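You operate a simulated robot arm through the tools that you are given. There is no shell and no other tool. Be economical: measure what you need, move in short steps, check, and stop when the job is done.

Carry out the task below with a simulated robot arm. There is one attempt and no reset: what you move stays moved.

TASK
Mark the red metal block on top of the 2 cm gauge block in the small marker's drawer.
Fine: focus dial at 4 cm; leave both in the drawer.
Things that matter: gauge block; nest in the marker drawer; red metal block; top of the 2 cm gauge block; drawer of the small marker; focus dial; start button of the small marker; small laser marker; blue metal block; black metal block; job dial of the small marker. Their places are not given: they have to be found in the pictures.

The check looks at the end state, three seconds after you hand in, the way a careful person would. Anything else that was tipped, shoved, dropped, spilled or broken makes it a failure.

THE ROBOT
A 7-joint arm with a two-finger parallel gripper, fixed in place. Base frame: the origin is at the foot of the arm, x ahead of it, y to its left, z up; the work surface is at about z = 80. Readings come in cm, degrees, newtons and seconds.
With the tool pointing down near the work surface it reaches from about 30 to 70 cm from the base axis. Its first joint turns from -66.0 to 66.0 degrees. Payload 1.57 kg.
The tool frame sits at the grasp point between the pads (the TCP): z along the fingers, y along the line on which they close. The tips reach 3 cm beyond it. Largest opening 11 cm; finger width 2.4, thickness 1.2; the body of the gripper, 4.8 by 11.2 cm, starts 7.8 cm behind the TCP.
Orientation is told as [roll, pitch, yaw] about the base's x, y, z axes, in that order, counted from this pose: with the fingers straight down and closing along the base's y, the tool's x points along the base's -x, its y along +y and its z along -z.

THE INTERFACE
- The arm moves only by the tool play_rows. Its argument "deltas" is a list of rows, each a list of 3 entries, a list of its own where there are three numbers: the shift along the tool's x, y, z in cm, then the turn, a rotation vector about the tool's x, y, z in degrees, then the gripper command, from -1 (fully open) to 1 (shut), values between in proportion. In form: [[[dx, dy, dz], [ax, ay, az], jaw], ...]. A call has 1 to 12 rows; each row shifts and turns the commanded pose from where the row before left it, along the tool's axes as they then stand. Rows are played at 5 a second. More than 5 cm and 8.6 degrees between two rows, or a gripper value outside its range, and nothing of the call is played. A pose out of reach is approached as far as the arm can. The call stops where the force on the tool passes 70 N (or 10 N more than at its start, if that is more) or the arm is blocked; 0.2 s more then pass. Each finger travels about 10.8 cm/s and halts on what it meets, pressing with about 43 N; the grip force reading is that of the motor and also rises with nothing between the fingers. The clock runs only during rows and for 0.2 s after the last one: add rows that do not move to give the fingers time. It gives the time, the measured TCP pose, the force on the tool (base axes), the opening and the grip force at its end, in the units of the frame above (readings bear some noise).
- Cameras (640 x 400 px; columns grow to the right, rows downward): "scene" is fixed at [16.85, -39.38, 140.81]; the picture's right is [0.75, -0.66, 0.00], its down [-0.35, -0.40, -0.85] and it looks along [0.56, 0.64, -0.53] (base axes); focal length 308 px, centre (320, 200). "wrist" rides on the gripper at [-3.6, 0, -8] in the tool frame; the picture's right is [0.00, -1.00, 0.00], its down [0.97, 0.00, -0.24] and it looks along [0.24, 0.00, 0.97] (tool axes); focal length 218 px, centre (320, 200).
- get_image(camera): a new picture of that camera. It takes no simulated time.
- probe_pixels(camera, pixels): for up to 12 pixels [column, row] of the newest picture of that camera ("zoom" is the newest enlarged one), the place [x, y, z] in the base frame of the surface seen there, good to about 0.3 cm. It takes no simulated time.
- zoom(camera, box): a new picture of the part [left, top, right, bottom] of that camera's present view, enlarged. It takes no simulated time.
- close_job(): hands the job in; it is judged then, once.

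Go step by step. Measure first, check grasps and placings, and put right what went wrong. The budget is 80 turns and 54 pictures, counting those below and the enlarged ones. Unless the task says otherwise, let go and move clear before handing in, and close with one line.

The tools are called after "Request:" as name(argument=value, ...) on one line, values as JSON. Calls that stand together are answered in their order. play_rows: Moves the arm, as the interface text tells. Its arguments: {"type":"object","properties":{"deltas":{"type":"array","items":{"type":"array"}}},"required":["deltas"]} The other tools are called the same way: get_image (camera) takes a picture; probe_pixels (camera, pixels) gives the place of the surface under pixels of a picture; zoom (camera, box) takes an enlarged picture of a part of a camera's view; close_job () hands the job in.

At the start:

```text
time: 0.0
ee_pos: [32.6, 4.65, 126.41]
tool_rot: [0.0, 0.0, 0.0]
contact_force: [0.1, 0.2, -0.2]
gripper_width: 11.01
gripper_force: 0.0
```

scene: 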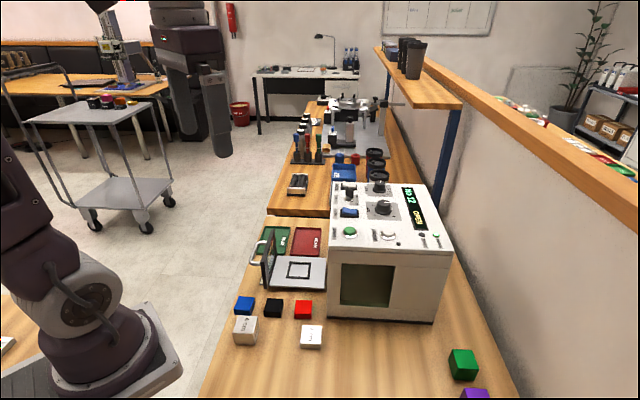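
wrist: 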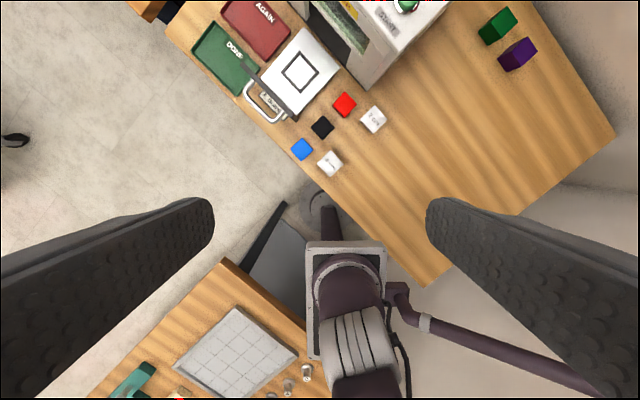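

The scene shows the marker with its drawer open (nest at about 300,270), three metal blocks and two white gauge blocks. I'll zoom in on the details first.

Request:
zoom(camera="scene", box=[220, 220, 360, 360])

Request:
zoom(camera="scene", box=[320, 165, 460, 255])

Request:
probe_pixels(camera="scene", pixels=[[303, 303], [273, 302], [244, 299], [311, 329], [244, 323], [298, 270], [265, 270], [349, 230], [379, 205], [379, 187], [349, 212], [349, 190]])

```text
2.86 times, centred on (290, 290) of scene
```

zoom: 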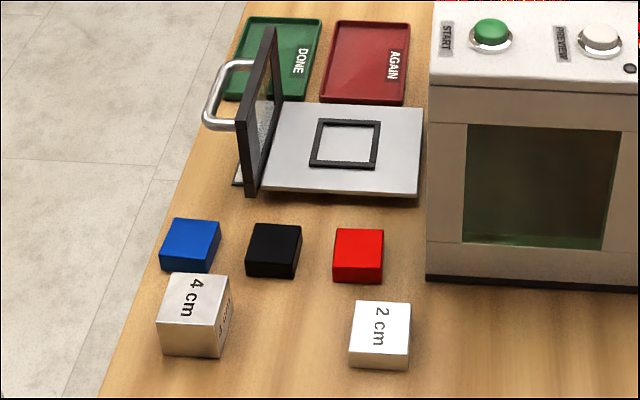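

```text
4.44 times, centred on (390, 210) of scene
```

zoom: 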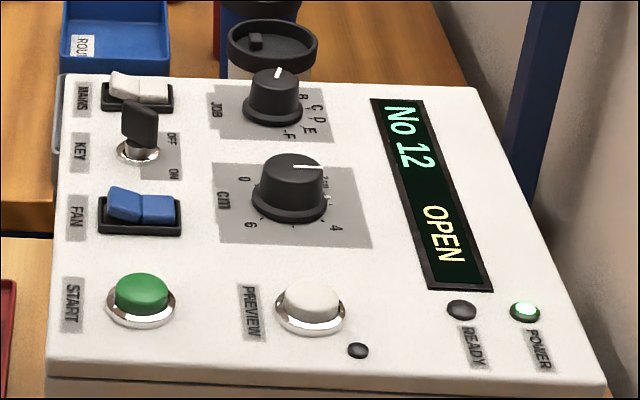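

```text
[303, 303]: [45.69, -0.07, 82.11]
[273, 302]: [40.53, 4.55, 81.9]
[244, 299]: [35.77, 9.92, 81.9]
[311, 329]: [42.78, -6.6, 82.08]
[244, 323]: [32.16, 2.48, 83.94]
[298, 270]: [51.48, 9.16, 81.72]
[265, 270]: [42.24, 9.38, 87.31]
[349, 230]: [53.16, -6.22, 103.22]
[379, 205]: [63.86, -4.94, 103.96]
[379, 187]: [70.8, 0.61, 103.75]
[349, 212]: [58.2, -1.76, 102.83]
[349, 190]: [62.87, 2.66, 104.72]
```

Red is near (45.7,-0.1), the 2 cm gauge near (42.8,-6.6), and the marker sits at about -41° yaw. I'll probe the dials in the panel zoom now.

Request:
probe_pixels(camera="zoom", pixels=[[290, 172], [318, 167], [296, 168], [245, 180], [250, 225], [335, 228], [326, 183], [142, 290], [256, 205], [326, 212], [216, 240], [370, 246]])

Request:
zoom(camera="scene", box=[360, 190, 410, 222])

```text
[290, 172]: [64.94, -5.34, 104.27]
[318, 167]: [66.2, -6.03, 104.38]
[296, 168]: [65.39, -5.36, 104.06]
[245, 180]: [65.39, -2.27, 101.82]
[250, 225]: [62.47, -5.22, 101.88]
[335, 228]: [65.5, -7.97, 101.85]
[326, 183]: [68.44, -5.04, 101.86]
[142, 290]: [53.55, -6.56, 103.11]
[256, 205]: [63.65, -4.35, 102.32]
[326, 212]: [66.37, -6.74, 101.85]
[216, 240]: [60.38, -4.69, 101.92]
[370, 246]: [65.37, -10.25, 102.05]
```

```text
12.50 times, centred on (385, 206) of scene
```

zoom: 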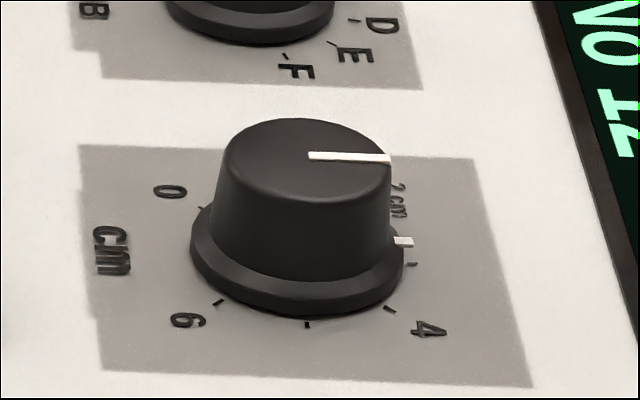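

The focus pointer (zoom 350,157) points along the 3 cm tick; the labels run clockwise at 45°/cm, so 4 cm needs +45° clockwise. Before moving, I'll check the shelf position and block corners.

Request:
zoom(camera="scene", box=[225, 250, 335, 355])

Request:
probe_pixels(camera="scene", pixels=[[440, 106], [458, 105], [377, 50], [378, 80], [449, 160], [453, 245], [415, 190], [347, 185], [271, 248], [268, 285], [257, 250], [286, 288]])

```text
3.81 times, centred on (280, 302) of scene
```

zoom: 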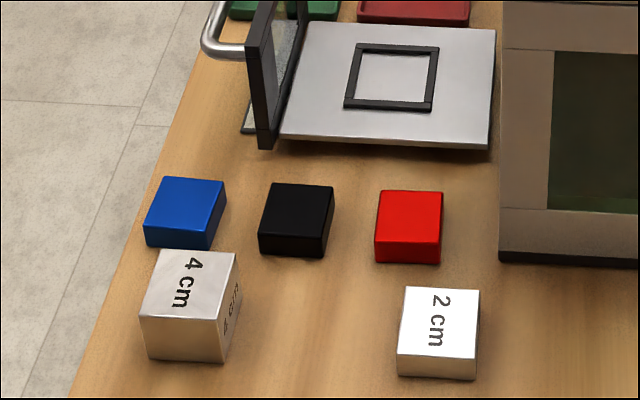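

```text
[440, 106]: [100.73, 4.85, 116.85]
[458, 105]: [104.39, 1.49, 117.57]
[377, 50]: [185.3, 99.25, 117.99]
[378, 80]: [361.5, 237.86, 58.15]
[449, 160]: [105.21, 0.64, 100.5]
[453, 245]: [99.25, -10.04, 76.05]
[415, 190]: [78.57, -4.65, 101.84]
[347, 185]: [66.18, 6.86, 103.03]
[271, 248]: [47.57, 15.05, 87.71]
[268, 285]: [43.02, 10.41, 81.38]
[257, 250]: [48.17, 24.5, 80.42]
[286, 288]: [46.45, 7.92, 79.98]
```

The shelf is far off (x>100), so the space above the marker is free. I'll probe the block corners in this zoom and move the hand above the focus dial.

Request:
probe_pixels(camera="zoom", pixels=[[406, 288], [478, 291], [476, 348], [399, 345], [382, 193], [440, 193], [440, 236], [376, 233], [362, 50], [437, 52], [427, 104], [350, 102]])

Request:
play_rows(deltas=[[[-4.06, -1.24, 1.3], [0, 0, 0], 0], [[-4.06, -1.24, 1.3], [0, 0, 0], 0], [[-4.06, -1.24, 1.3], [0, 0, 0], 0], [[-4.06, -1.24, 1.3], [0, 0, 0], 0], [[-4.06, -1.24, 1.3], [0, 0, 0], 0], [[-4.06, -1.24, 1.3], [0, 0, 0], 0], [[-4.06, -1.24, 1.3], [0, 0, 0], 0], [[-4.06, -1.24, 1.3], [0, 0, 0], 0], [[0, 0, 0], [0, 0, 0], 0], [[0, 0, 0], [0, 0, 0], 0]])

Request:
get_image(camera="wrist")

```text
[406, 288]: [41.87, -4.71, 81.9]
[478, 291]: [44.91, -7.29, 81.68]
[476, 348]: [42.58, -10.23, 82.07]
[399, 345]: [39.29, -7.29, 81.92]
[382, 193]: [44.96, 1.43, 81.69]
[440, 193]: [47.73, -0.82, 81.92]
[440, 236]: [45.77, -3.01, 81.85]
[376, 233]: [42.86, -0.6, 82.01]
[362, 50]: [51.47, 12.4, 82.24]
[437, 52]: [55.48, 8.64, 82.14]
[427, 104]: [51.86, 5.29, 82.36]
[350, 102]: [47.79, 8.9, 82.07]
```

```text
time: 2.2
ee_pos: [61.09, -3.83, 117.34]
tool_rot: [0.0, 0.0, 0.0]
contact_force: [0.2, 0.0, 0.0]
gripper_width: 5.51
gripper_force: 0.1
out of reach, approached as far as the arm can: row 8
```

```text
47 pictures are left
```

wrist: 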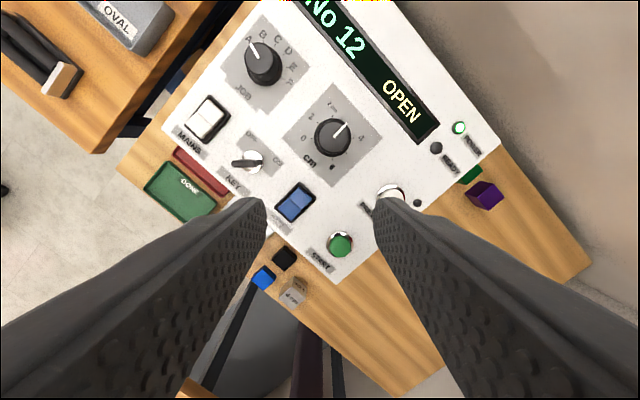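

Row 8 fell short at this height, at x≈61. Lower down the reach should be greater; I'll check the dial from here and probe its centre.

Request:
zoom(camera="wrist", box=[280, 80, 390, 190])

Request:
probe_pixels(camera="wrist", pixels=[[332, 137], [345, 125], [334, 135], [318, 137], [350, 130], [262, 60], [341, 243], [334, 104], [360, 138], [332, 170], [305, 141]])

```text
3.64 times, centred on (335, 135) of wrist
```

zoom: 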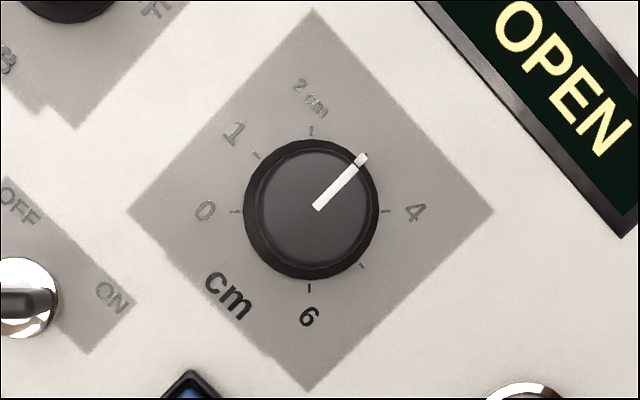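

```text
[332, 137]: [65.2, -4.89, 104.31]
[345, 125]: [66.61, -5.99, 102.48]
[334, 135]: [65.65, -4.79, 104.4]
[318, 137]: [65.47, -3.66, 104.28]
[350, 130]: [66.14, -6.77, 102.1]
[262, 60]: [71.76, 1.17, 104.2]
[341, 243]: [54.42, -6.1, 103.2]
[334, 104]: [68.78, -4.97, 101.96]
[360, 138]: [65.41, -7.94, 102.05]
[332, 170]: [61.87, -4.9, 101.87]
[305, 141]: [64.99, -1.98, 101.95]
```

The pointer sits at 3 with 4 to the right; the dial centre is (65.3,-4.95) and its top is at z 104.3. I'll descend and move over it.

Request:
play_rows(deltas=[[[0, 0, 3.5], [0, 0, 0], 0], [[0, 0, 3.5], [0, 0, 0], 0], [[0, 0, 0], [0, 0, 0], 0], [[0, 0, 0], [0, 0, 0], 0]])

```text
time: 3.2
ee_pos: [60.99, -3.73, 110.29]
tool_rot: [0.0, 0.0, 0.0]
contact_force: [0.0, -2.0, 0.0]
gripper_width: 5.52
gripper_force: 0.0
```

Now at (61.0,-3.73,110.3); I'll shift +4.3 in x and -1.2 in y.

Request:
play_rows(deltas=[[[-2.15, -0.61, 0], [0, 0, 0], 0], [[-2.15, -0.61, 0], [0, 0, 0], 0], [[0, 0, 0], [0, 0, 0], 0], [[0, 0, 0], [0, 0, 0], 0]])

Request:
get_image(camera="wrist")

```text
time: 4.2
ee_pos: [65.15, -5.07, 110.42]
tool_rot: [0.1, -0.1, 0.0]
contact_force: [0.3, -0.2, 0.1]
gripper_width: 5.51
gripper_force: 0.0
```

```text
45 pictures are left
```

wrist: 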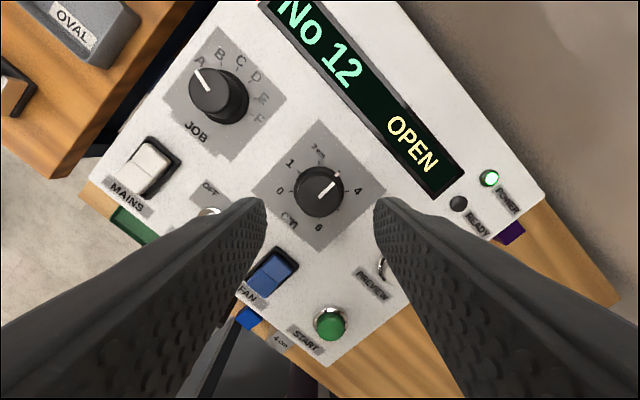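

Centred within a few mm; the dial is clear between the fingers. I'll descend 4.4 cm and close gently on the knob.

Request:
play_rows(deltas=[[[-0.05, 0.08, 2.2], [0, 0, 0], 0], [[0, 0, 2.2], [0, 0, 0], 0], [[0, 0, 0], [0, 0, 0], 0], [[0, 0, 0], [0, 0, 0], 0.3], [[0, 0, 0], [0, 0, 0], 0.6], [[0, 0, 0], [0, 0, 0], 0.6], [[0, 0, 0], [0, 0, 0], 0.6]])

Request:
get_image(camera="wrist")

```text
time: 5.8
ee_pos: [65.33, -4.92, 105.97]
tool_rot: [0.0, -0.1, 0.1]
contact_force: [-1.2, -1.1, -2.1]
gripper_width: 3.36
gripper_force: 41.3
```

```text
44 pictures are left
```

wrist: 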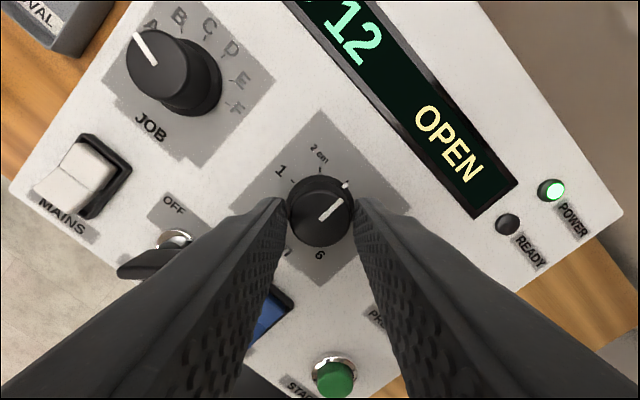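

The knob is gripped (width 3.36, 41 N). Turning 45° clockwise about tool z.

Request:
play_rows(deltas=[[[0, 0, 0], [0, 0, 7.5], 0.6], [[0, 0, 0], [0, 0, 7.5], 0.6], [[0, 0, 0], [0, 0, 7.5], 0.6], [[0, 0, 0], [0, 0, 7.5], 0.6], [[0, 0, 0], [0, 0, 7.5], 0.6], [[0, 0, 0], [0, 0, 7.5], 0.6], [[0, 0, 0], [0, 0, 0], 0.6], [[0, 0, 0], [0, 0, 0], 0.6]])

Request:
zoom(camera="wrist", box=[250, 130, 390, 270])

Request:
zoom(camera="scene", box=[340, 160, 440, 240])

```text
time: 7.6
ee_pos: [65.15, -4.91, 106.0]
tool_rot: [-0.1, 0.0, -45.1]
contact_force: [-1.6, 10.1, -3.3]
gripper_width: 3.33
gripper_force: 41.4
```

```text
2.86 times, centred on (320, 200) of wrist
```

zoom: 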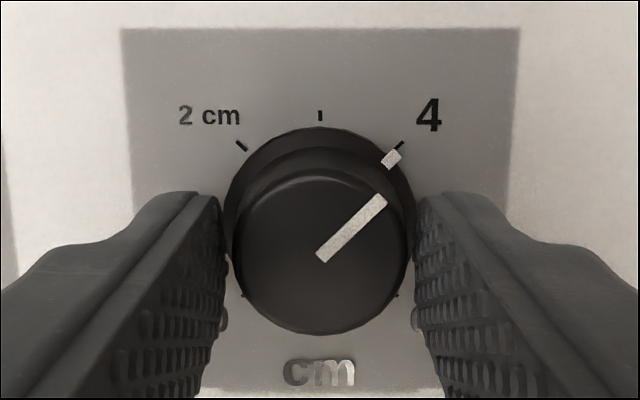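

```text
5.00 times, centred on (390, 200) of scene
```

zoom: 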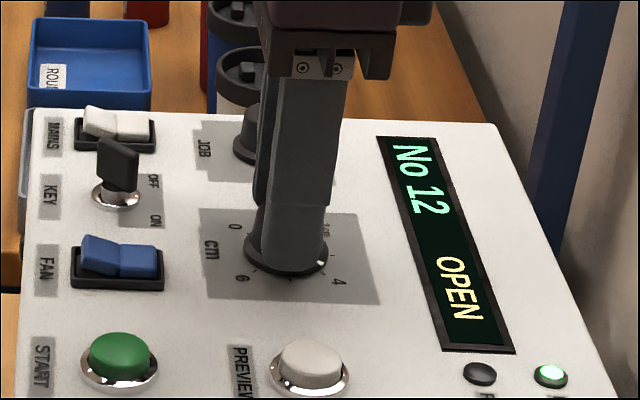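

The skirt mark lines up with the 4 tick. Release, go up, and check.

Request:
play_rows(deltas=[[[0, 0, 0], [0, 0, 0], 0.1], [[0, 0, 0], [0, 0, 0], 0.1], [[0, 0, -2], [0, 0, 0], 0.1], [[0, 0, -3], [0, 0, 0], 0.1], [[0, 0, 0], [0, 0, 0], 0.1]])

Request:
zoom(camera="wrist", box=[250, 130, 390, 270])

```text
time: 8.8
ee_pos: [65.15, -5.05, 109.86]
tool_rot: [-0.6, 0.6, -45.1]
contact_force: [0.8, -0.4, -0.1]
gripper_width: 4.93
gripper_force: 0.2
out of reach, approached as far as the arm can: row 4
```

```text
2.86 times, centred on (320, 200) of wrist
```

zoom: 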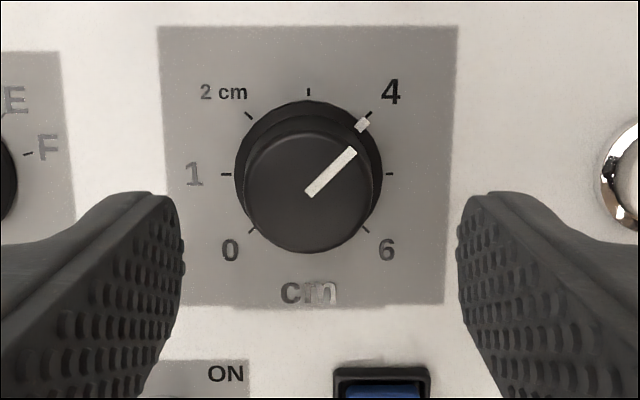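

The dial reads 4. Next I'll move over the 2 cm gauge at about (42.2,-7.4) and look.

Request:
play_rows(deltas=[[[2.43, -2.98, 0], [0, 0, 0], 0], [[2.43, -2.98, 0], [0, 0, 0], 0], [[2.43, -2.98, 0], [0, 0, 0], 0], [[2.43, -2.98, 0], [0, 0, 0], -0.3], [[2.43, -2.98, 0], [0, 0, 0], -0.3], [[2.43, -2.98, 0], [0, 0, 0], -0.3], [[0, 0, 4], [0, 0, 0], -0.3], [[0, 0, 4], [0, 0, 0], -0.3], [[0, 0, 4], [0, 0, 0], -0.3], [[0, 0, 0], [0, 0, 0], -0.3], [[0, 0, 0], [0, 0, 0], -0.3]])

Request:
get_image(camera="wrist")

```text
time: 11.2
ee_pos: [42.41, -7.27, 98.87]
tool_rot: [0.0, 0.0, -45.0]
contact_force: [-0.1, -0.1, 0.4]
gripper_width: 7.15
gripper_force: 0.0
```

```text
40 pictures are left
```

wrist: 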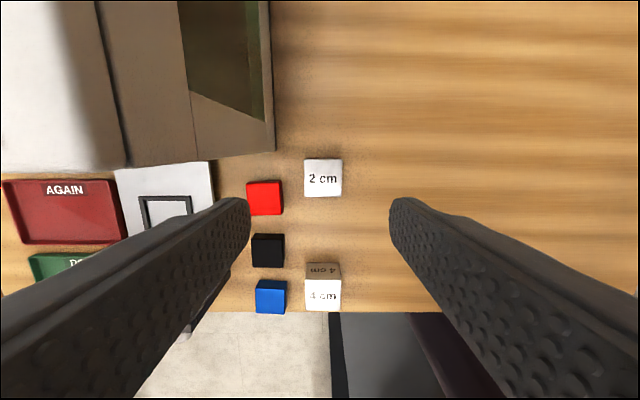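

Request:
zoom(camera="wrist", box=[230, 140, 370, 260])

Request:
probe_pixels(camera="wrist", pixels=[[323, 178], [305, 160], [341, 160], [341, 192], [306, 193], [264, 198], [248, 183], [281, 183], [166, 210], [188, 195], [143, 199]])

```text
3.33 times, centred on (300, 200) of wrist
```

zoom: 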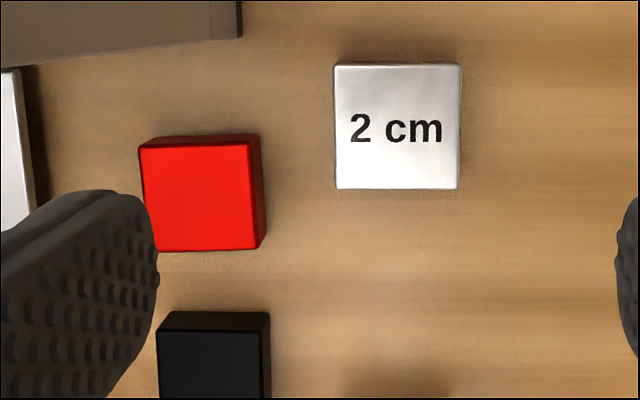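

```text
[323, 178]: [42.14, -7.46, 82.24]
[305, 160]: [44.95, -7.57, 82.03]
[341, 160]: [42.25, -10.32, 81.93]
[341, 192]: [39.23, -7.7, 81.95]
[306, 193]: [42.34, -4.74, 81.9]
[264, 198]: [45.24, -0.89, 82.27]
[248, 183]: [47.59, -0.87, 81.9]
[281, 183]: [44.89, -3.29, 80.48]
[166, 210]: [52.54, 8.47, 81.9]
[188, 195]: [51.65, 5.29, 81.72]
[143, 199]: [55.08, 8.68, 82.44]
```

The gauge is aligned with yaw -45° and centred at (42.2,-7.6). I'll descend with 5.5 cm opening and grip its upper 1 cm (TCP 84.0) so the tips will clear the nest frame later.

Request:
play_rows(deltas=[[[-0.09, -0.37, 0], [0, 0, 0], 0], [[0, 0, 4], [0, 0, 0], 0], [[0, 0, 4], [0, 0, 0], 0], [[0, 0, 4], [0, 0, 0], 0], [[0, 0, 2.87], [0, 0, 0], 0], [[0, 0, 0], [0, 0, 0], 0], [[0, 0, 0], [0, 0, 0], 0], [[0, 0, 0], [0, 0, 0], 0.2], [[0, 0, 0], [0, 0, 0], 0.5], [[0, 0, 0], [0, 0, 0], 0.5], [[0, 0, 0], [0, 0, 0], 0.5]])

Request:
get_image(camera="wrist")

```text
time: 13.6
ee_pos: [42.13, -7.66, 84.08]
tool_rot: [0.0, -0.1, -45.1]
contact_force: [0.8, -0.7, 0.1]
gripper_width: 4.29
gripper_force: 42.9
```

```text
38 pictures are left
```

wrist: 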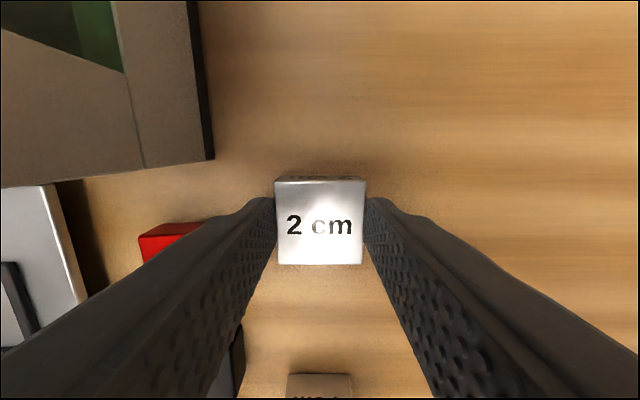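

The gauge is held (4.29, 43 N). Lift, move away from the marker, then along to above the nest.

Request:
play_rows(deltas=[[[0, 0, -2], [0, 0, 0], 0.5], [[0, 0, -4], [0, 0, 0], 0.5], [[0, 0, -4], [0, 0, 0], 0.5], [[0, 0, -4], [0, 0, 0], 0.5], [[4.5, 0, 0], [0, 0, 0], 0.5], [[0.4, 3.64, 0], [0, 0, 0], 0.5], [[0, 3.64, 0], [0, 0, 0], 0.5], [[0, 3.64, 0], [0, 0, 0], 0.5], [[0, 3.64, 0], [0, 0, 0], 0.5], [[0, 3.64, 0], [0, 0, 0], 0.5], [[0, 0, 0], [0, 0, 0], 0.5], [[0, 0, 0], [0, 0, 0], 0.5]])

Request:
get_image(camera="wrist")

Request:
get_image(camera="scene")

```text
time: 16.2
ee_pos: [51.64, 8.83, 98.07]
tool_rot: [0.0, 0.0, -44.9]
contact_force: [-0.7, -0.7, -1.2]
gripper_width: 4.31
gripper_force: 42.8
```

```text
37 pictures are left
```

wrist: 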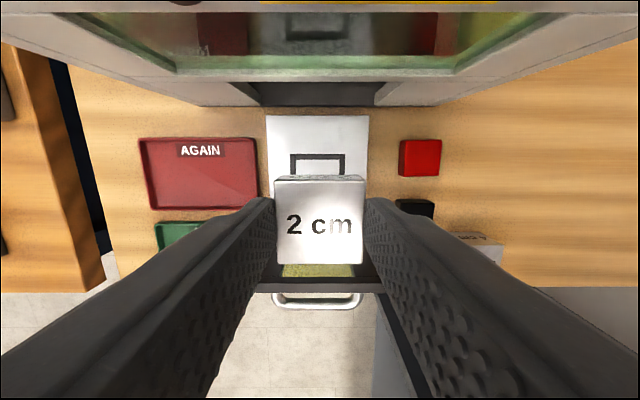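

```text
36 pictures are left
```

scene: 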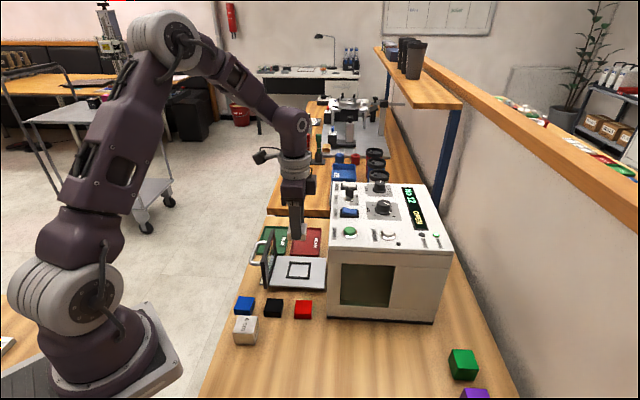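

The wrist view shows the nest is square with the tool. I'll measure the nest frame from a scene zoom, inner and outer corners.

Request:
zoom(camera="scene", box=[255, 230, 335, 295])

```text
6.15 times, centred on (295, 262) of scene
```

zoom: 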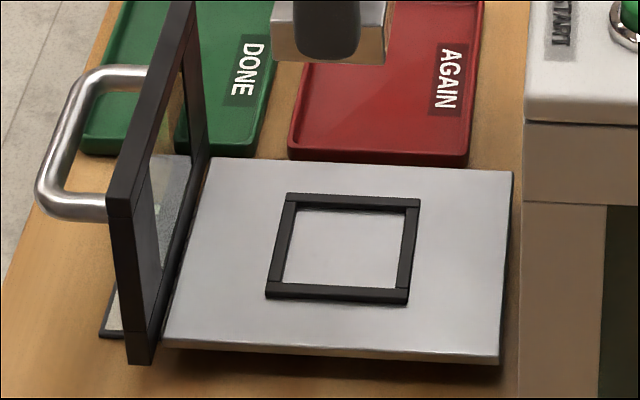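

Request:
probe_pixels(camera="zoom", pixels=[[298, 206], [407, 211], [400, 289], [283, 284], [288, 196], [419, 202], [407, 296], [267, 290], [345, 250], [240, 240], [460, 250], [345, 310]])

Request:
zoom(camera="wrist", box=[250, 100, 390, 200])

```text
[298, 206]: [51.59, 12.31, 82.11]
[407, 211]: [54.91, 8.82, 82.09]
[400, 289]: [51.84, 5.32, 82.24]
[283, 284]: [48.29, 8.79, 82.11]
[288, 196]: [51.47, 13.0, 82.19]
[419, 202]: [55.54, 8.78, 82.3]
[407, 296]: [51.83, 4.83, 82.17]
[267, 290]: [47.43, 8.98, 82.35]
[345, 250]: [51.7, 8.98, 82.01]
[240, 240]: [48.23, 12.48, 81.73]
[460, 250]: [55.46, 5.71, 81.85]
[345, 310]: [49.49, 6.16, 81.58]
```

```text
4.00 times, centred on (320, 150) of wrist
```

zoom: 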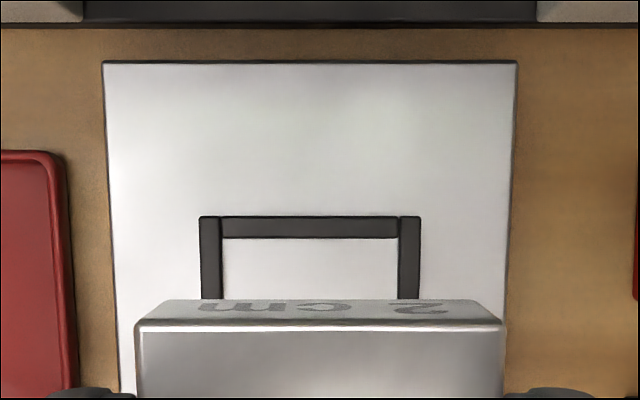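

The nest inner is about 4.7–4.8 cm, centred at (51.6,8.85) with tray z≈81.75; gauge is ~4.3 cm. I'll descend to TCP 88 and re-check alignment up close.

Request:
play_rows(deltas=[[[0, 0, 4], [0, 0, 0], 0.5], [[0, 0, 4], [0, 0, 0], 0.5], [[0, 0, 2], [0, 0, 0], 0.5], [[0, 0, 0], [0, 0, 0], 0.5], [[0, 0, 0], [0, 0, 0], 0.5]])

Request:
zoom(camera="wrist", box=[240, 100, 400, 200])

Request:
zoom(camera="scene", box=[255, 240, 335, 290])

```text
time: 17.4
ee_pos: [51.56, 8.69, 88.12]
tool_rot: [0.0, 0.0, -45.0]
contact_force: [0.3, 0.2, -1.3]
gripper_width: 4.34
gripper_force: 43.9
```

```text
4.00 times, centred on (320, 150) of wrist
```

zoom: 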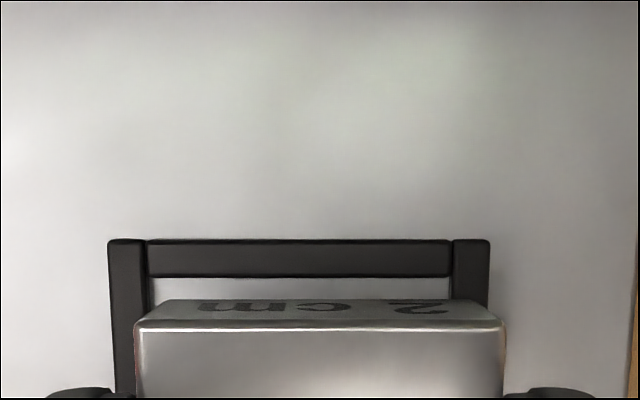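

```text
8.00 times, centred on (295, 265) of scene
```

zoom: 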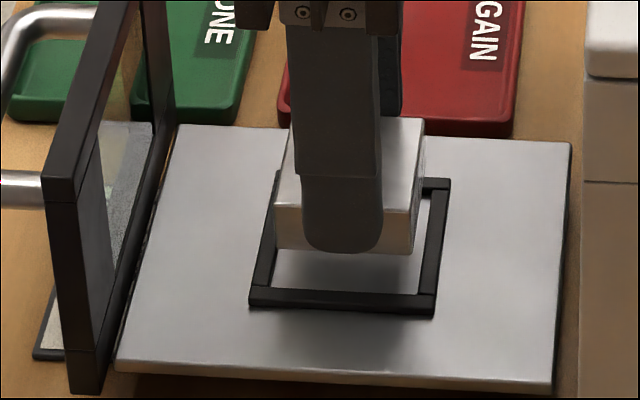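

Close-up shows the nest is ~0.3 cm toward +tool y (frame centre at zoom col 300 vs gauge 320) and ~0.1 toward +tool x. I'll correct and drop to just above the frame.

Request:
play_rows(deltas=[[[0.1, 0.27, 0], [0, 0, 0], 0.5], [[0, 0, 1.3], [0, 0, 0], 0.5], [[0, 0, 0], [0, 0, 0], 0.5], [[0, 0, 0], [0, 0, 0], 0.5]])

Request:
zoom(camera="wrist", box=[240, 100, 400, 200])

Request:
zoom(camera="scene", box=[255, 240, 335, 290])

```text
time: 18.4
ee_pos: [51.69, 9.01, 86.72]
tool_rot: [-0.1, 0.0, -45.0]
contact_force: [0.1, -0.2, -0.8]
gripper_width: 4.34
gripper_force: 42.9
```

```text
4.00 times, centred on (320, 150) of wrist
```

zoom: 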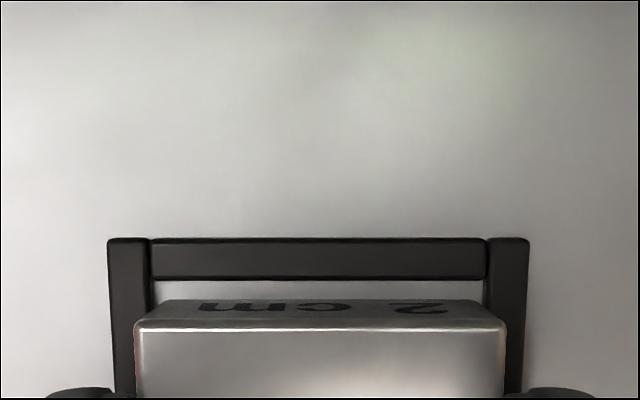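

```text
8.00 times, centred on (295, 265) of scene
```

zoom: 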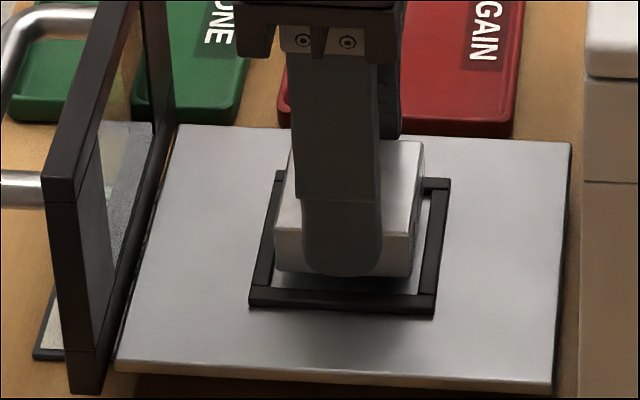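

Now centred in y (318 vs 320), and the computed x is centred too. Lower 0.85 cm into the nest.

Request:
play_rows(deltas=[[[0, 0, 0.5], [0, 0, 0], 0.5], [[0, 0, 0.3], [0, 0, 0], 0.5], [[0, 0, 0], [0, 0, 0], 0.5]])

Request:
zoom(camera="scene", box=[255, 240, 335, 290])

```text
time: 19.2
ee_pos: [51.64, 9.12, 85.95]
tool_rot: [0.0, 0.0, -45.0]
contact_force: [-2.2, -1.1, 7.5]
gripper_width: 4.3
gripper_force: 43.4
```

```text
8.00 times, centred on (295, 265) of scene
```

zoom: 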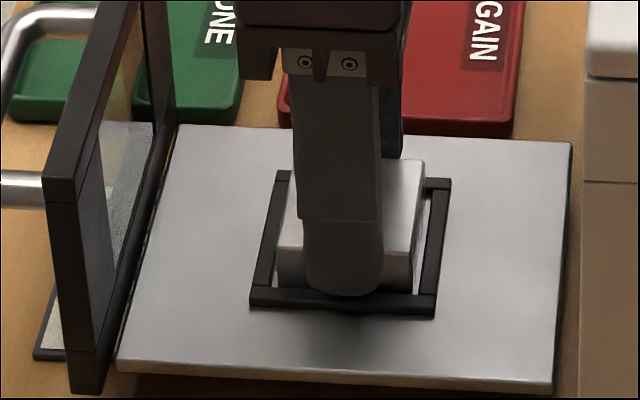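

It is inside the frame with 7.5 N upward, so seated. Open slightly, rise and verify.

Request:
play_rows(deltas=[[[0, 0, 0], [0, 0, 0], 0.1], [[0, 0, 0], [0, 0, 0], 0.1], [[0, 0, -3], [0, 0, 0], 0.1], [[0, 0, -4], [0, 0, 0], 0.1], [[0, 0, -4], [0, 0, 0], 0.1], [[0, 0, 0], [0, 0, 0], 0.1], [[0, 0, 0], [0, 0, 0], 0.1]])

Request:
get_image(camera="wrist")

Request:
zoom(camera="scene", box=[255, 240, 335, 290])

```text
time: 20.8
ee_pos: [51.63, 9.13, 97.02]
tool_rot: [0.0, 0.0, -45.0]
contact_force: [-0.1, 0.2, -0.2]
gripper_width: 4.98
gripper_force: 0.0
```

```text
28 pictures are left
```

wrist: 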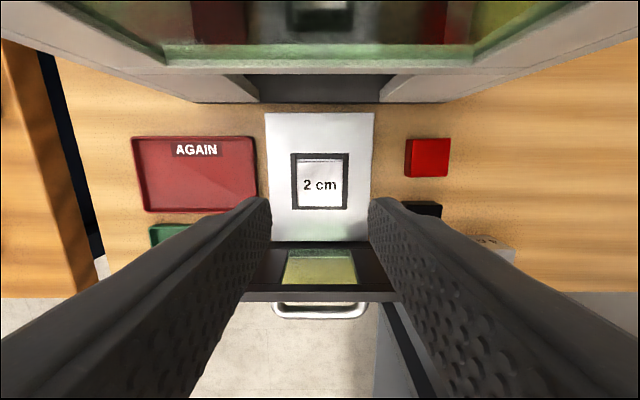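

```text
8.00 times, centred on (295, 265) of scene
```

zoom: 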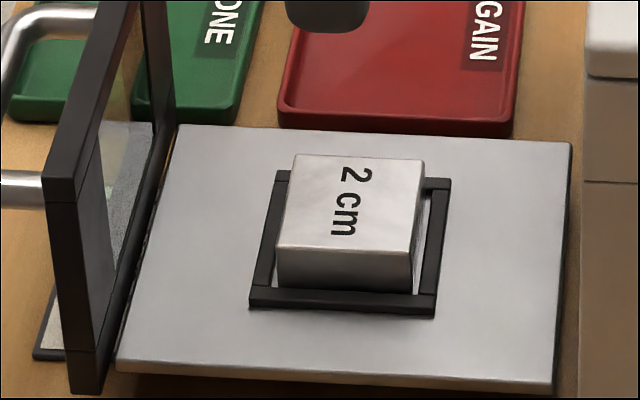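

The gauge is seated cleanly in the nest. Now move over the red block at (45.3,-0.9).

Request:
play_rows(deltas=[[[-0.65, -2.9, 0], [0, 0, 0], 0.1], [[-0.65, -2.9, 0], [0, 0, 0], 0.1], [[-0.65, -2.9, 0], [0, 0, 0], 0.1], [[-0.65, -2.87, 0], [0, 0, -2.7], 0.1], [[0, 0, 3], [0, 0, 0], 0.1], [[0, 0, 3], [0, 0, 0], 0.1], [[0, 0, 0], [0, 0, 0], 0.1], [[0, 0, 0], [0, 0, 0], 0.1]])

Request:
get_image(camera="wrist")

```text
time: 22.6
ee_pos: [45.22, -0.97, 90.89]
tool_rot: [0.0, 0.0, -42.3]
contact_force: [-0.8, -0.6, 0.6]
gripper_width: 4.96
gripper_force: 0.0
```

```text
26 pictures are left
```

wrist: 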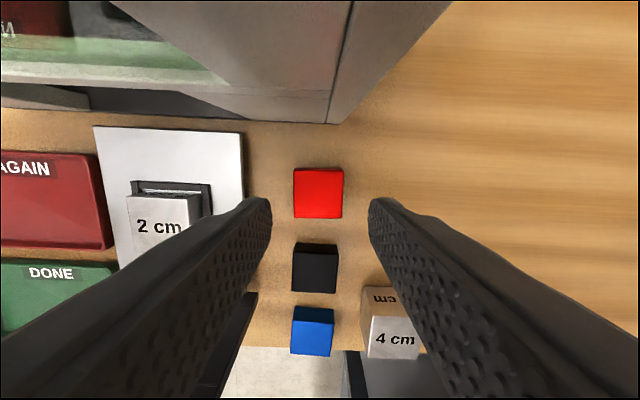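

Red is square with the jaws, offset about +0.2 in tool x. Descend to TCP 83.5 and grip.

Request:
play_rows(deltas=[[[0.2, 0.08, 3.4], [0, 0, 0], 0.1], [[0, 0, 4], [0, 0, 0], 0.1], [[0, 0, 0], [0, 0, 0], 0.1], [[0, 0, 0], [0, 0, 0], 0.1], [[0, 0, 0], [0, 0, 0], 0.3], [[0, 0, 0], [0, 0, 0], 0.6], [[0, 0, 0], [0, 0, 0], 0.6], [[0, 0, 0], [0, 0, 0], 0.6]])

Request:
zoom(camera="wrist", box=[240, 150, 400, 250])

```text
time: 24.4
ee_pos: [45.29, -0.79, 83.34]
tool_rot: [0.0, 0.0, -42.4]
contact_force: [0.9, 0.3, -0.3]
gripper_width: 3.86
gripper_force: 43.0
```

```text
4.00 times, centred on (320, 200) of wrist
```

zoom: 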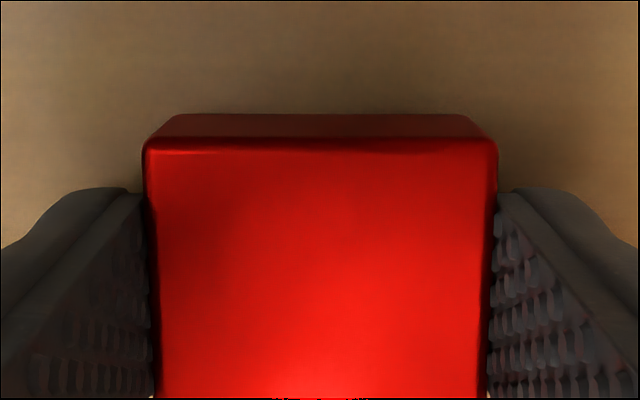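

Red is held (3.86 cm). Lift, square to yaw -45°, move above the gauge and stop about 1.5 cm over it.

Request:
play_rows(deltas=[[[0, 0, -2], [0, 0, 0], 0.6], [[0, 0, -4], [0, 0, 0], 0.6], [[0, 0, -4], [0, 0, 2.6], 0.6], [[0.65, 2.87, 0], [0, 0, 0], 0.6], [[0.64, 2.87, 0], [0, 0, 0], 0.6], [[0.64, 2.87, 0], [0, 0, 0], 0.6], [[0.64, 2.88, 0], [0, 0, 0], 0.6], [[0, 0, 0], [0, 0, 0], 0.6], [[0, 0, 4.3], [0, 0, 0], 0.6], [[0, 0, 0], [0, 0, 0], 0.6], [[0, 0, 0], [0, 0, 0], 0.6]])

Request:
zoom(camera="wrist", box=[240, 130, 400, 230])

Request:
zoom(camera="scene", box=[255, 240, 335, 290])

```text
time: 26.8
ee_pos: [51.53, 9.24, 89.18]
tool_rot: [0.0, 0.1, -45.0]
contact_force: [-0.6, -0.9, -0.3]
gripper_width: 3.9
gripper_force: 43.0
```

```text
4.00 times, centred on (320, 180) of wrist
```

zoom: 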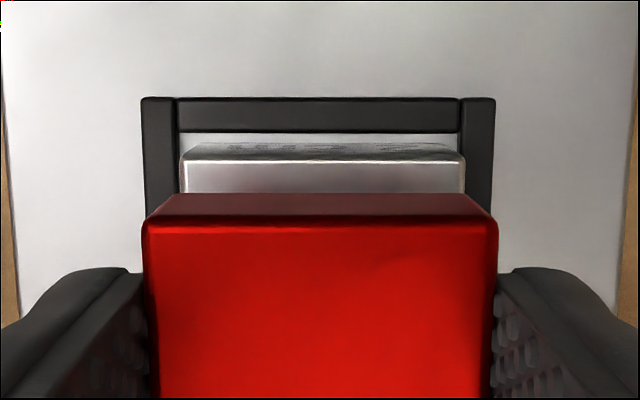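

```text
8.00 times, centred on (295, 265) of scene
```

zoom: 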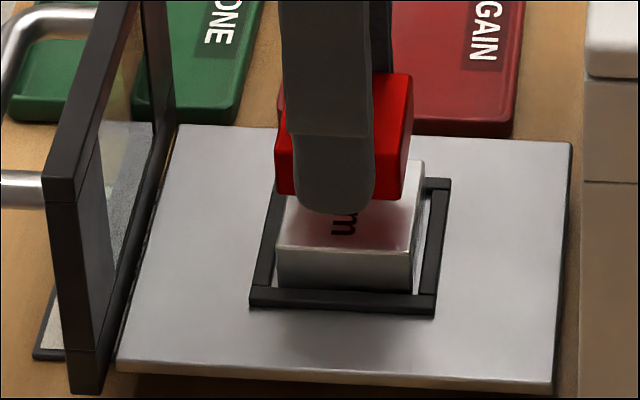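

Red is centred over the gauge (cols 320 vs 323, x within 0.1). Lower to contact near TCP 87.2.

Request:
play_rows(deltas=[[[0, 0, 1.3], [0, 0, 0], 0.6], [[0, 0, 0.4], [0, 0, 0], 0.6], [[0, 0, 0.25], [0, 0, 0], 0.6], [[0, 0, 0], [0, 0, 0], 0.6]])

Request:
zoom(camera="scene", box=[255, 240, 335, 290])

```text
time: 27.8
ee_pos: [51.57, 9.16, 87.25]
tool_rot: [-0.1, 0.0, -44.9]
contact_force: [-0.3, 0.2, 0.8]
gripper_width: 3.91
gripper_force: 43.1
```

```text
8.00 times, centred on (295, 265) of scene
```

zoom: 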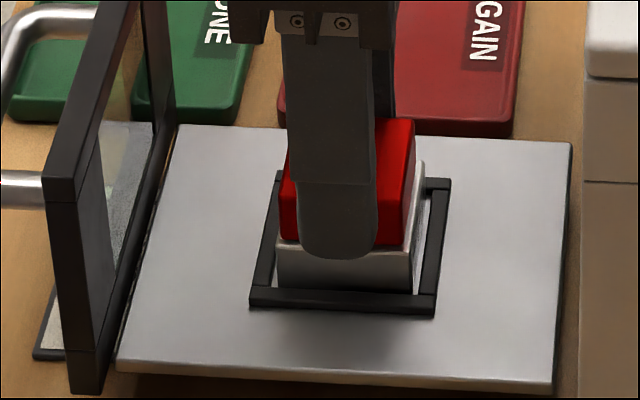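

Almost touching (0.8 N), red sits over the gauge top. A touch lower, then release and rise.

Request:
play_rows(deltas=[[[0, 0, 0.1], [0, 0, 0], 0.6], [[0, 0, 0], [0, 0, 0], 0.6], [[0, 0, 0], [0, 0, 0], 0.2], [[0, 0, 0], [0, 0, 0], 0.2], [[0, 0, -3], [0, 0, 0], 0.2], [[0, 0, -4], [0, 0, 0], 0.2], [[0, 0, -4], [0, 0, 0], 0.2], [[0, 0, 0], [0, 0, 0], 0.2]])

Request:
get_image(camera="wrist")

Request:
zoom(camera="scene", box=[235, 220, 335, 295])

```text
time: 29.6
ee_pos: [51.49, 9.23, 98.4]
tool_rot: [0.0, 0.0, -44.9]
contact_force: [0.1, 0.5, 0.3]
gripper_width: 4.39
gripper_force: 0.1
```

```text
21 pictures are left
```

wrist: 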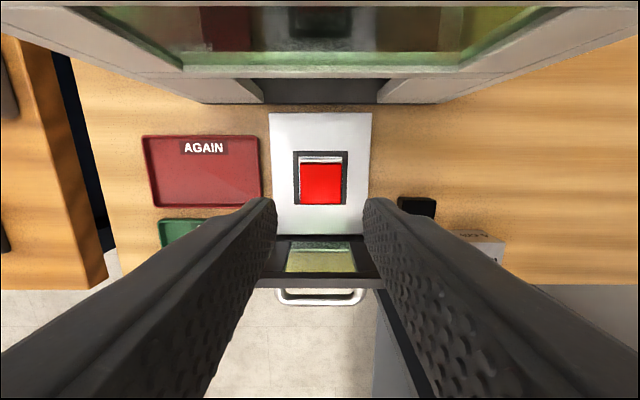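

```text
5.33 times, centred on (285, 258) of scene
```

zoom: 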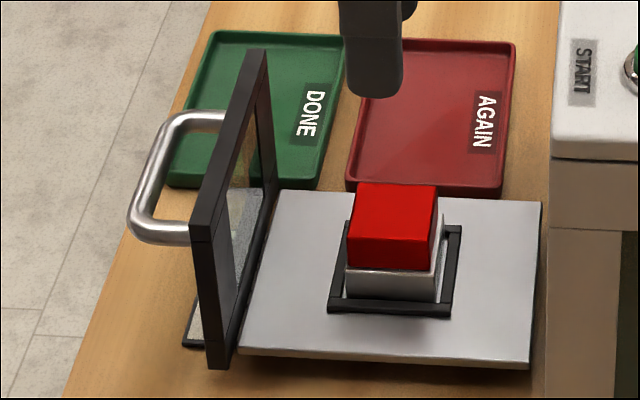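

Red sits squarely on the gauge. Now I'll measure the handle, drawer front and marker face for pushing the drawer shut.

Request:
probe_pixels(camera="zoom", pixels=[[257, 55], [200, 222], [222, 355], [152, 180], [145, 225], [180, 117], [170, 237], [215, 115], [388, 225], [535, 215], [549, 200], [235, 250]])

Request:
probe_pixels(camera="wrist", pixels=[[320, 299], [290, 295], [355, 299], [275, 280], [362, 280], [320, 90], [320, 97], [270, 97], [320, 70], [320, 118]])

```text
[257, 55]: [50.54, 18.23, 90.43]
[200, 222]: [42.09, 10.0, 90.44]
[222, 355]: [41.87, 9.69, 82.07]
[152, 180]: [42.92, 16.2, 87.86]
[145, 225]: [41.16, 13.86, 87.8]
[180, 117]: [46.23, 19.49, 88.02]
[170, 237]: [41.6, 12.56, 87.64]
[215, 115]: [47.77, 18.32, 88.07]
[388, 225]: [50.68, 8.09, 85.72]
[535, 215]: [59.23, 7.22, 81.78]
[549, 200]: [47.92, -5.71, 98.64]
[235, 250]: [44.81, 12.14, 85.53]
```

```text
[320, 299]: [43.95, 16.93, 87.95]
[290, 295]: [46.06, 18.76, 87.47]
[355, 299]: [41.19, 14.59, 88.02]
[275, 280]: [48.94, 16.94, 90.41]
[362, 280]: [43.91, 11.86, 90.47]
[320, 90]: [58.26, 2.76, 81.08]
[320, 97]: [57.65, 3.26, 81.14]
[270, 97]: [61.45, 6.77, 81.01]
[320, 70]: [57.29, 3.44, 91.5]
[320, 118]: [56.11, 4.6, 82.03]
```

Handle bar is at about (43.9,16.9,87.5), the front panel at r≈22.7 and the marker face at r≈38 along the push direction, so ~15 cm of travel. I'll go behind the handle and down to TCP 89.

Request:
play_rows(deltas=[[[3.5, 0, 0], [0, 0, 0], 0.5], [[3.5, 0, 0], [0, 0, 0], 0.8], [[3.5, 0, 0], [0, 0, 0], 0.8], [[3.7, 0, 0], [0, 0, 0], 0.8], [[0, 0, 0], [0, 0, 0], 0.8], [[0, 0, 3.2], [0, 0, 0], 0.8], [[0, 0, 3.2], [0, 0, 0], 0.8], [[0, 0, 3], [0, 0, 0], 0.8], [[0, 0, 0], [0, 0, 0], 0.8], [[0, 0, 0], [0, 0, 0], 0.8]])

Request:
zoom(camera="scene", box=[215, 160, 345, 300])

Request:
get_image(camera="wrist")

```text
time: 31.8
ee_pos: [41.52, 19.21, 88.75]
tool_rot: [0.0, 0.0, -44.9]
contact_force: [0.0, -0.6, -0.4]
gripper_width: 1.11
gripper_force: 0.0
```

```text
2.86 times, centred on (280, 230) of scene
```

zoom: 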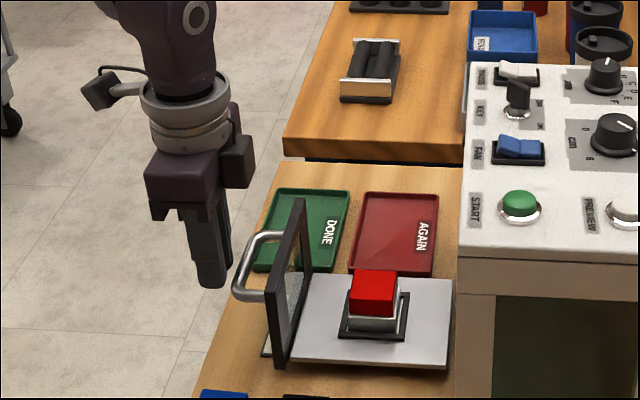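

```text
18 pictures are left
```

wrist: 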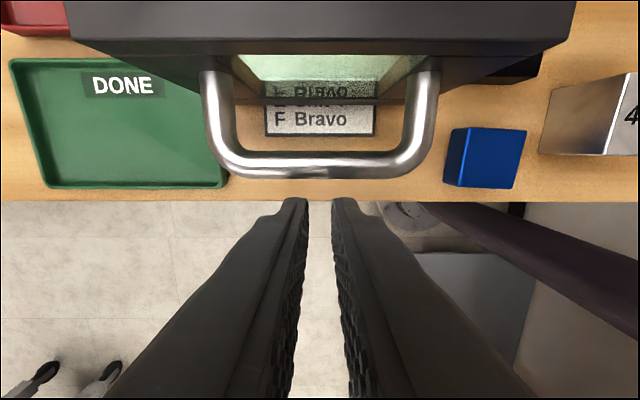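

Fingers are behind the handle and centred on it; there's also a job plaque under the panel that I'll read once uncovered. Now pushing gently along tool -x.

Request:
play_rows(deltas=[[[-0.7, 0, 0], [0, 0, 0], 0.8], [[-0.5, 0, 0], [0, 0, 0], 0.8], [[-0.4, 0, 0], [0, 0, 0], 0.8], [[-0.4, 0, 0], [0, 0, 0], 0.8], [[-0.5, 0, 0], [0, 0, 0], 0.8], [[-0.6, 0, 0], [0, 0, 0], 0.8], [[-0.7, 0, 0], [0, 0, 0], 0.8], [[-0.7, 0, 0], [0, 0, 0], 0.8], [[-0.7, 0, 0], [0, 0, 0], 0.8], [[-0.6, 0, 0], [0, 0, 0], 0.8], [[-0.4, 0, 0], [0, 0, 0], 0.8], [[-0.2, 0, 0], [0, 0, 0], 0.8]])

Request:
zoom(camera="scene", box=[215, 160, 345, 300])

```text
time: 34.4
ee_pos: [46.04, 14.71, 88.74]
tool_rot: [0.0, -0.1, -44.9]
contact_force: [-1.1, 0.8, -0.2]
gripper_width: 1.09
gripper_force: 0.1
```

```text
2.86 times, centred on (280, 230) of scene
```

zoom: 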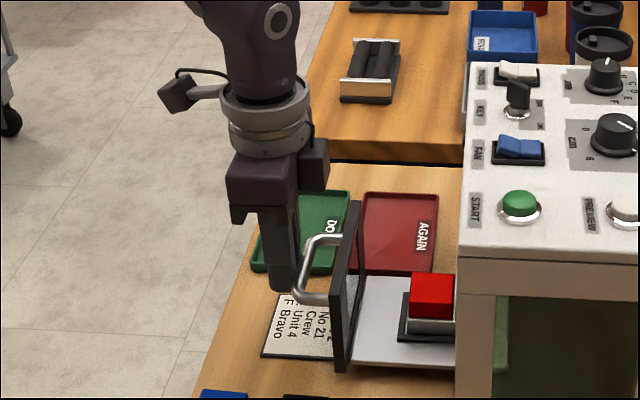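

The drawer slides with the stack steady. Continue.

Request:
play_rows(deltas=[[[-0.3, 0, 0], [0, 0, 0], 0.8], [[-0.5, 0, 0], [0, 0, 0], 0.8], [[-0.7, 0, 0], [0, 0, 0], 0.8], [[-0.8, 0, 0], [0, 0, 0], 0.8], [[-0.8, 0, 0], [0, 0, 0], 0.8], [[-0.8, 0, 0], [0, 0, 0], 0.8], [[-0.8, 0, 0], [0, 0, 0], 0.8], [[-0.8, 0, 0], [0, 0, 0], 0.8], [[-0.8, 0, 0], [0, 0, 0], 0.8], [[-0.6, 0, 0], [0, 0, 0], 0.8], [[-0.4, 0, 0], [0, 0, 0], 0.8], [[-0.2, 0, 0], [0, 0, 0], 0.8]])

Request:
zoom(camera="scene", box=[235, 160, 445, 330])

```text
time: 37.0
ee_pos: [51.4, 9.38, 88.84]
tool_rot: [0.1, 0.0, -44.9]
contact_force: [0.0, 1.1, 0.0]
gripper_width: 1.14
gripper_force: 0.0
```

```text
2.35 times, centred on (340, 245) of scene
```

zoom: 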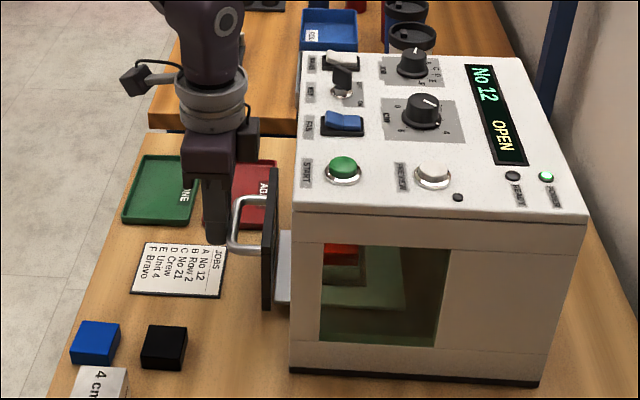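

The drawer is nearly in; the plaque lists A = No 12, as on the display, and no job change was asked. Push the remaining ~3 cm slowly.

Request:
play_rows(deltas=[[[-0.3, 0, 0], [0, 0, 0], 0.8], [[-0.4, 0, 0], [0, 0, 0], 0.8], [[-0.4, 0, 0], [0, 0, 0], 0.8], [[-0.4, 0, 0], [0, 0, 0], 0.8], [[-0.4, 0, 0], [0, 0, 0], 0.8], [[-0.3, 0, 0], [0, 0, 0], 0.8], [[-0.2, 0, 0], [0, 0, 0], 0.8], [[-0.2, 0, 0], [0, 0, 0], 0.8], [[0, 0, 0], [0, 0, 0], 0.8]])

Request:
zoom(camera="scene", box=[235, 160, 445, 330])

```text
time: 39.0
ee_pos: [52.9, 7.94, 88.7]
tool_rot: [-0.1, 0.4, -44.8]
contact_force: [-30.6, 32.2, 14.6]
gripper_width: 1.05
gripper_force: 0.1
```

```text
2.35 times, centred on (340, 245) of scene
```

zoom: 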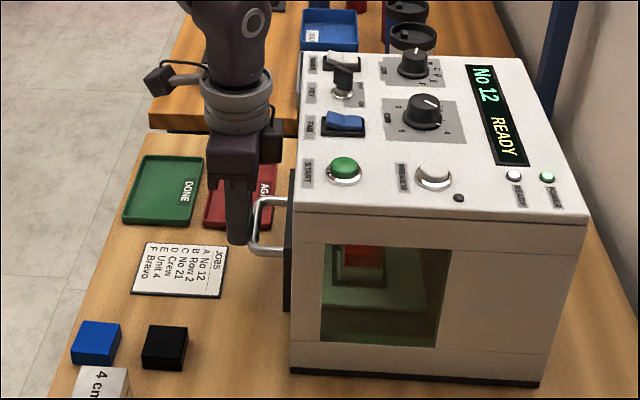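

READY is shown and the stack is visible in the window. Back off, rise, and move above START with the gripper closed.

Request:
play_rows(deltas=[[[2, 0, 0], [0, 0, 0], 1], [[2.5, 0, 0], [0, 0, 0], 1], [[0, 0, -4.6], [0, 0, 0], 1], [[0, 0, -4.6], [0, 0, 0], 1], [[0, 0, -4.6], [0, 0, 0], 1], [[0, 0, -4.6], [0, 0, 0], 1], [[0, 0, -4.6], [0, 0, 0], 1], [[-3.7, -2.35, 0], [0, 0, 0], 1], [[-3.7, -2.35, 0], [0, 0, 0], 1], [[-3.7, -2.35, 0], [0, 0, 0], 1], [[-3.7, -2.35, 0], [0, 0, 0], 1], [[0, 0, 0], [0, 0, 0], 1]])

Request:
get_image(camera="wrist")

```text
time: 41.6
ee_pos: [53.89, -6.43, 111.71]
tool_rot: [0.1, 0.0, -44.9]
contact_force: [0.4, 0.6, -0.1]
gripper_width: 0.0
gripper_force: 21.1
```

```text
14 pictures are left
```

wrist: 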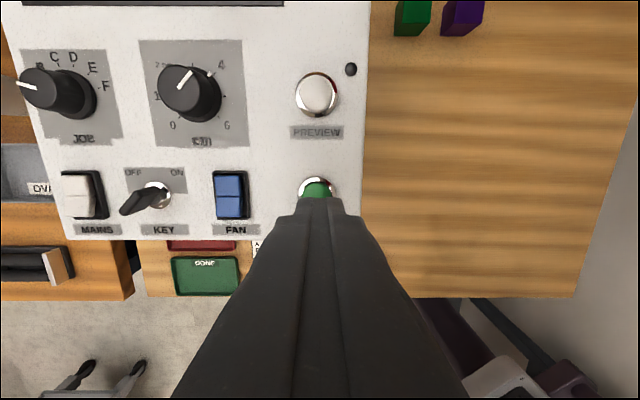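

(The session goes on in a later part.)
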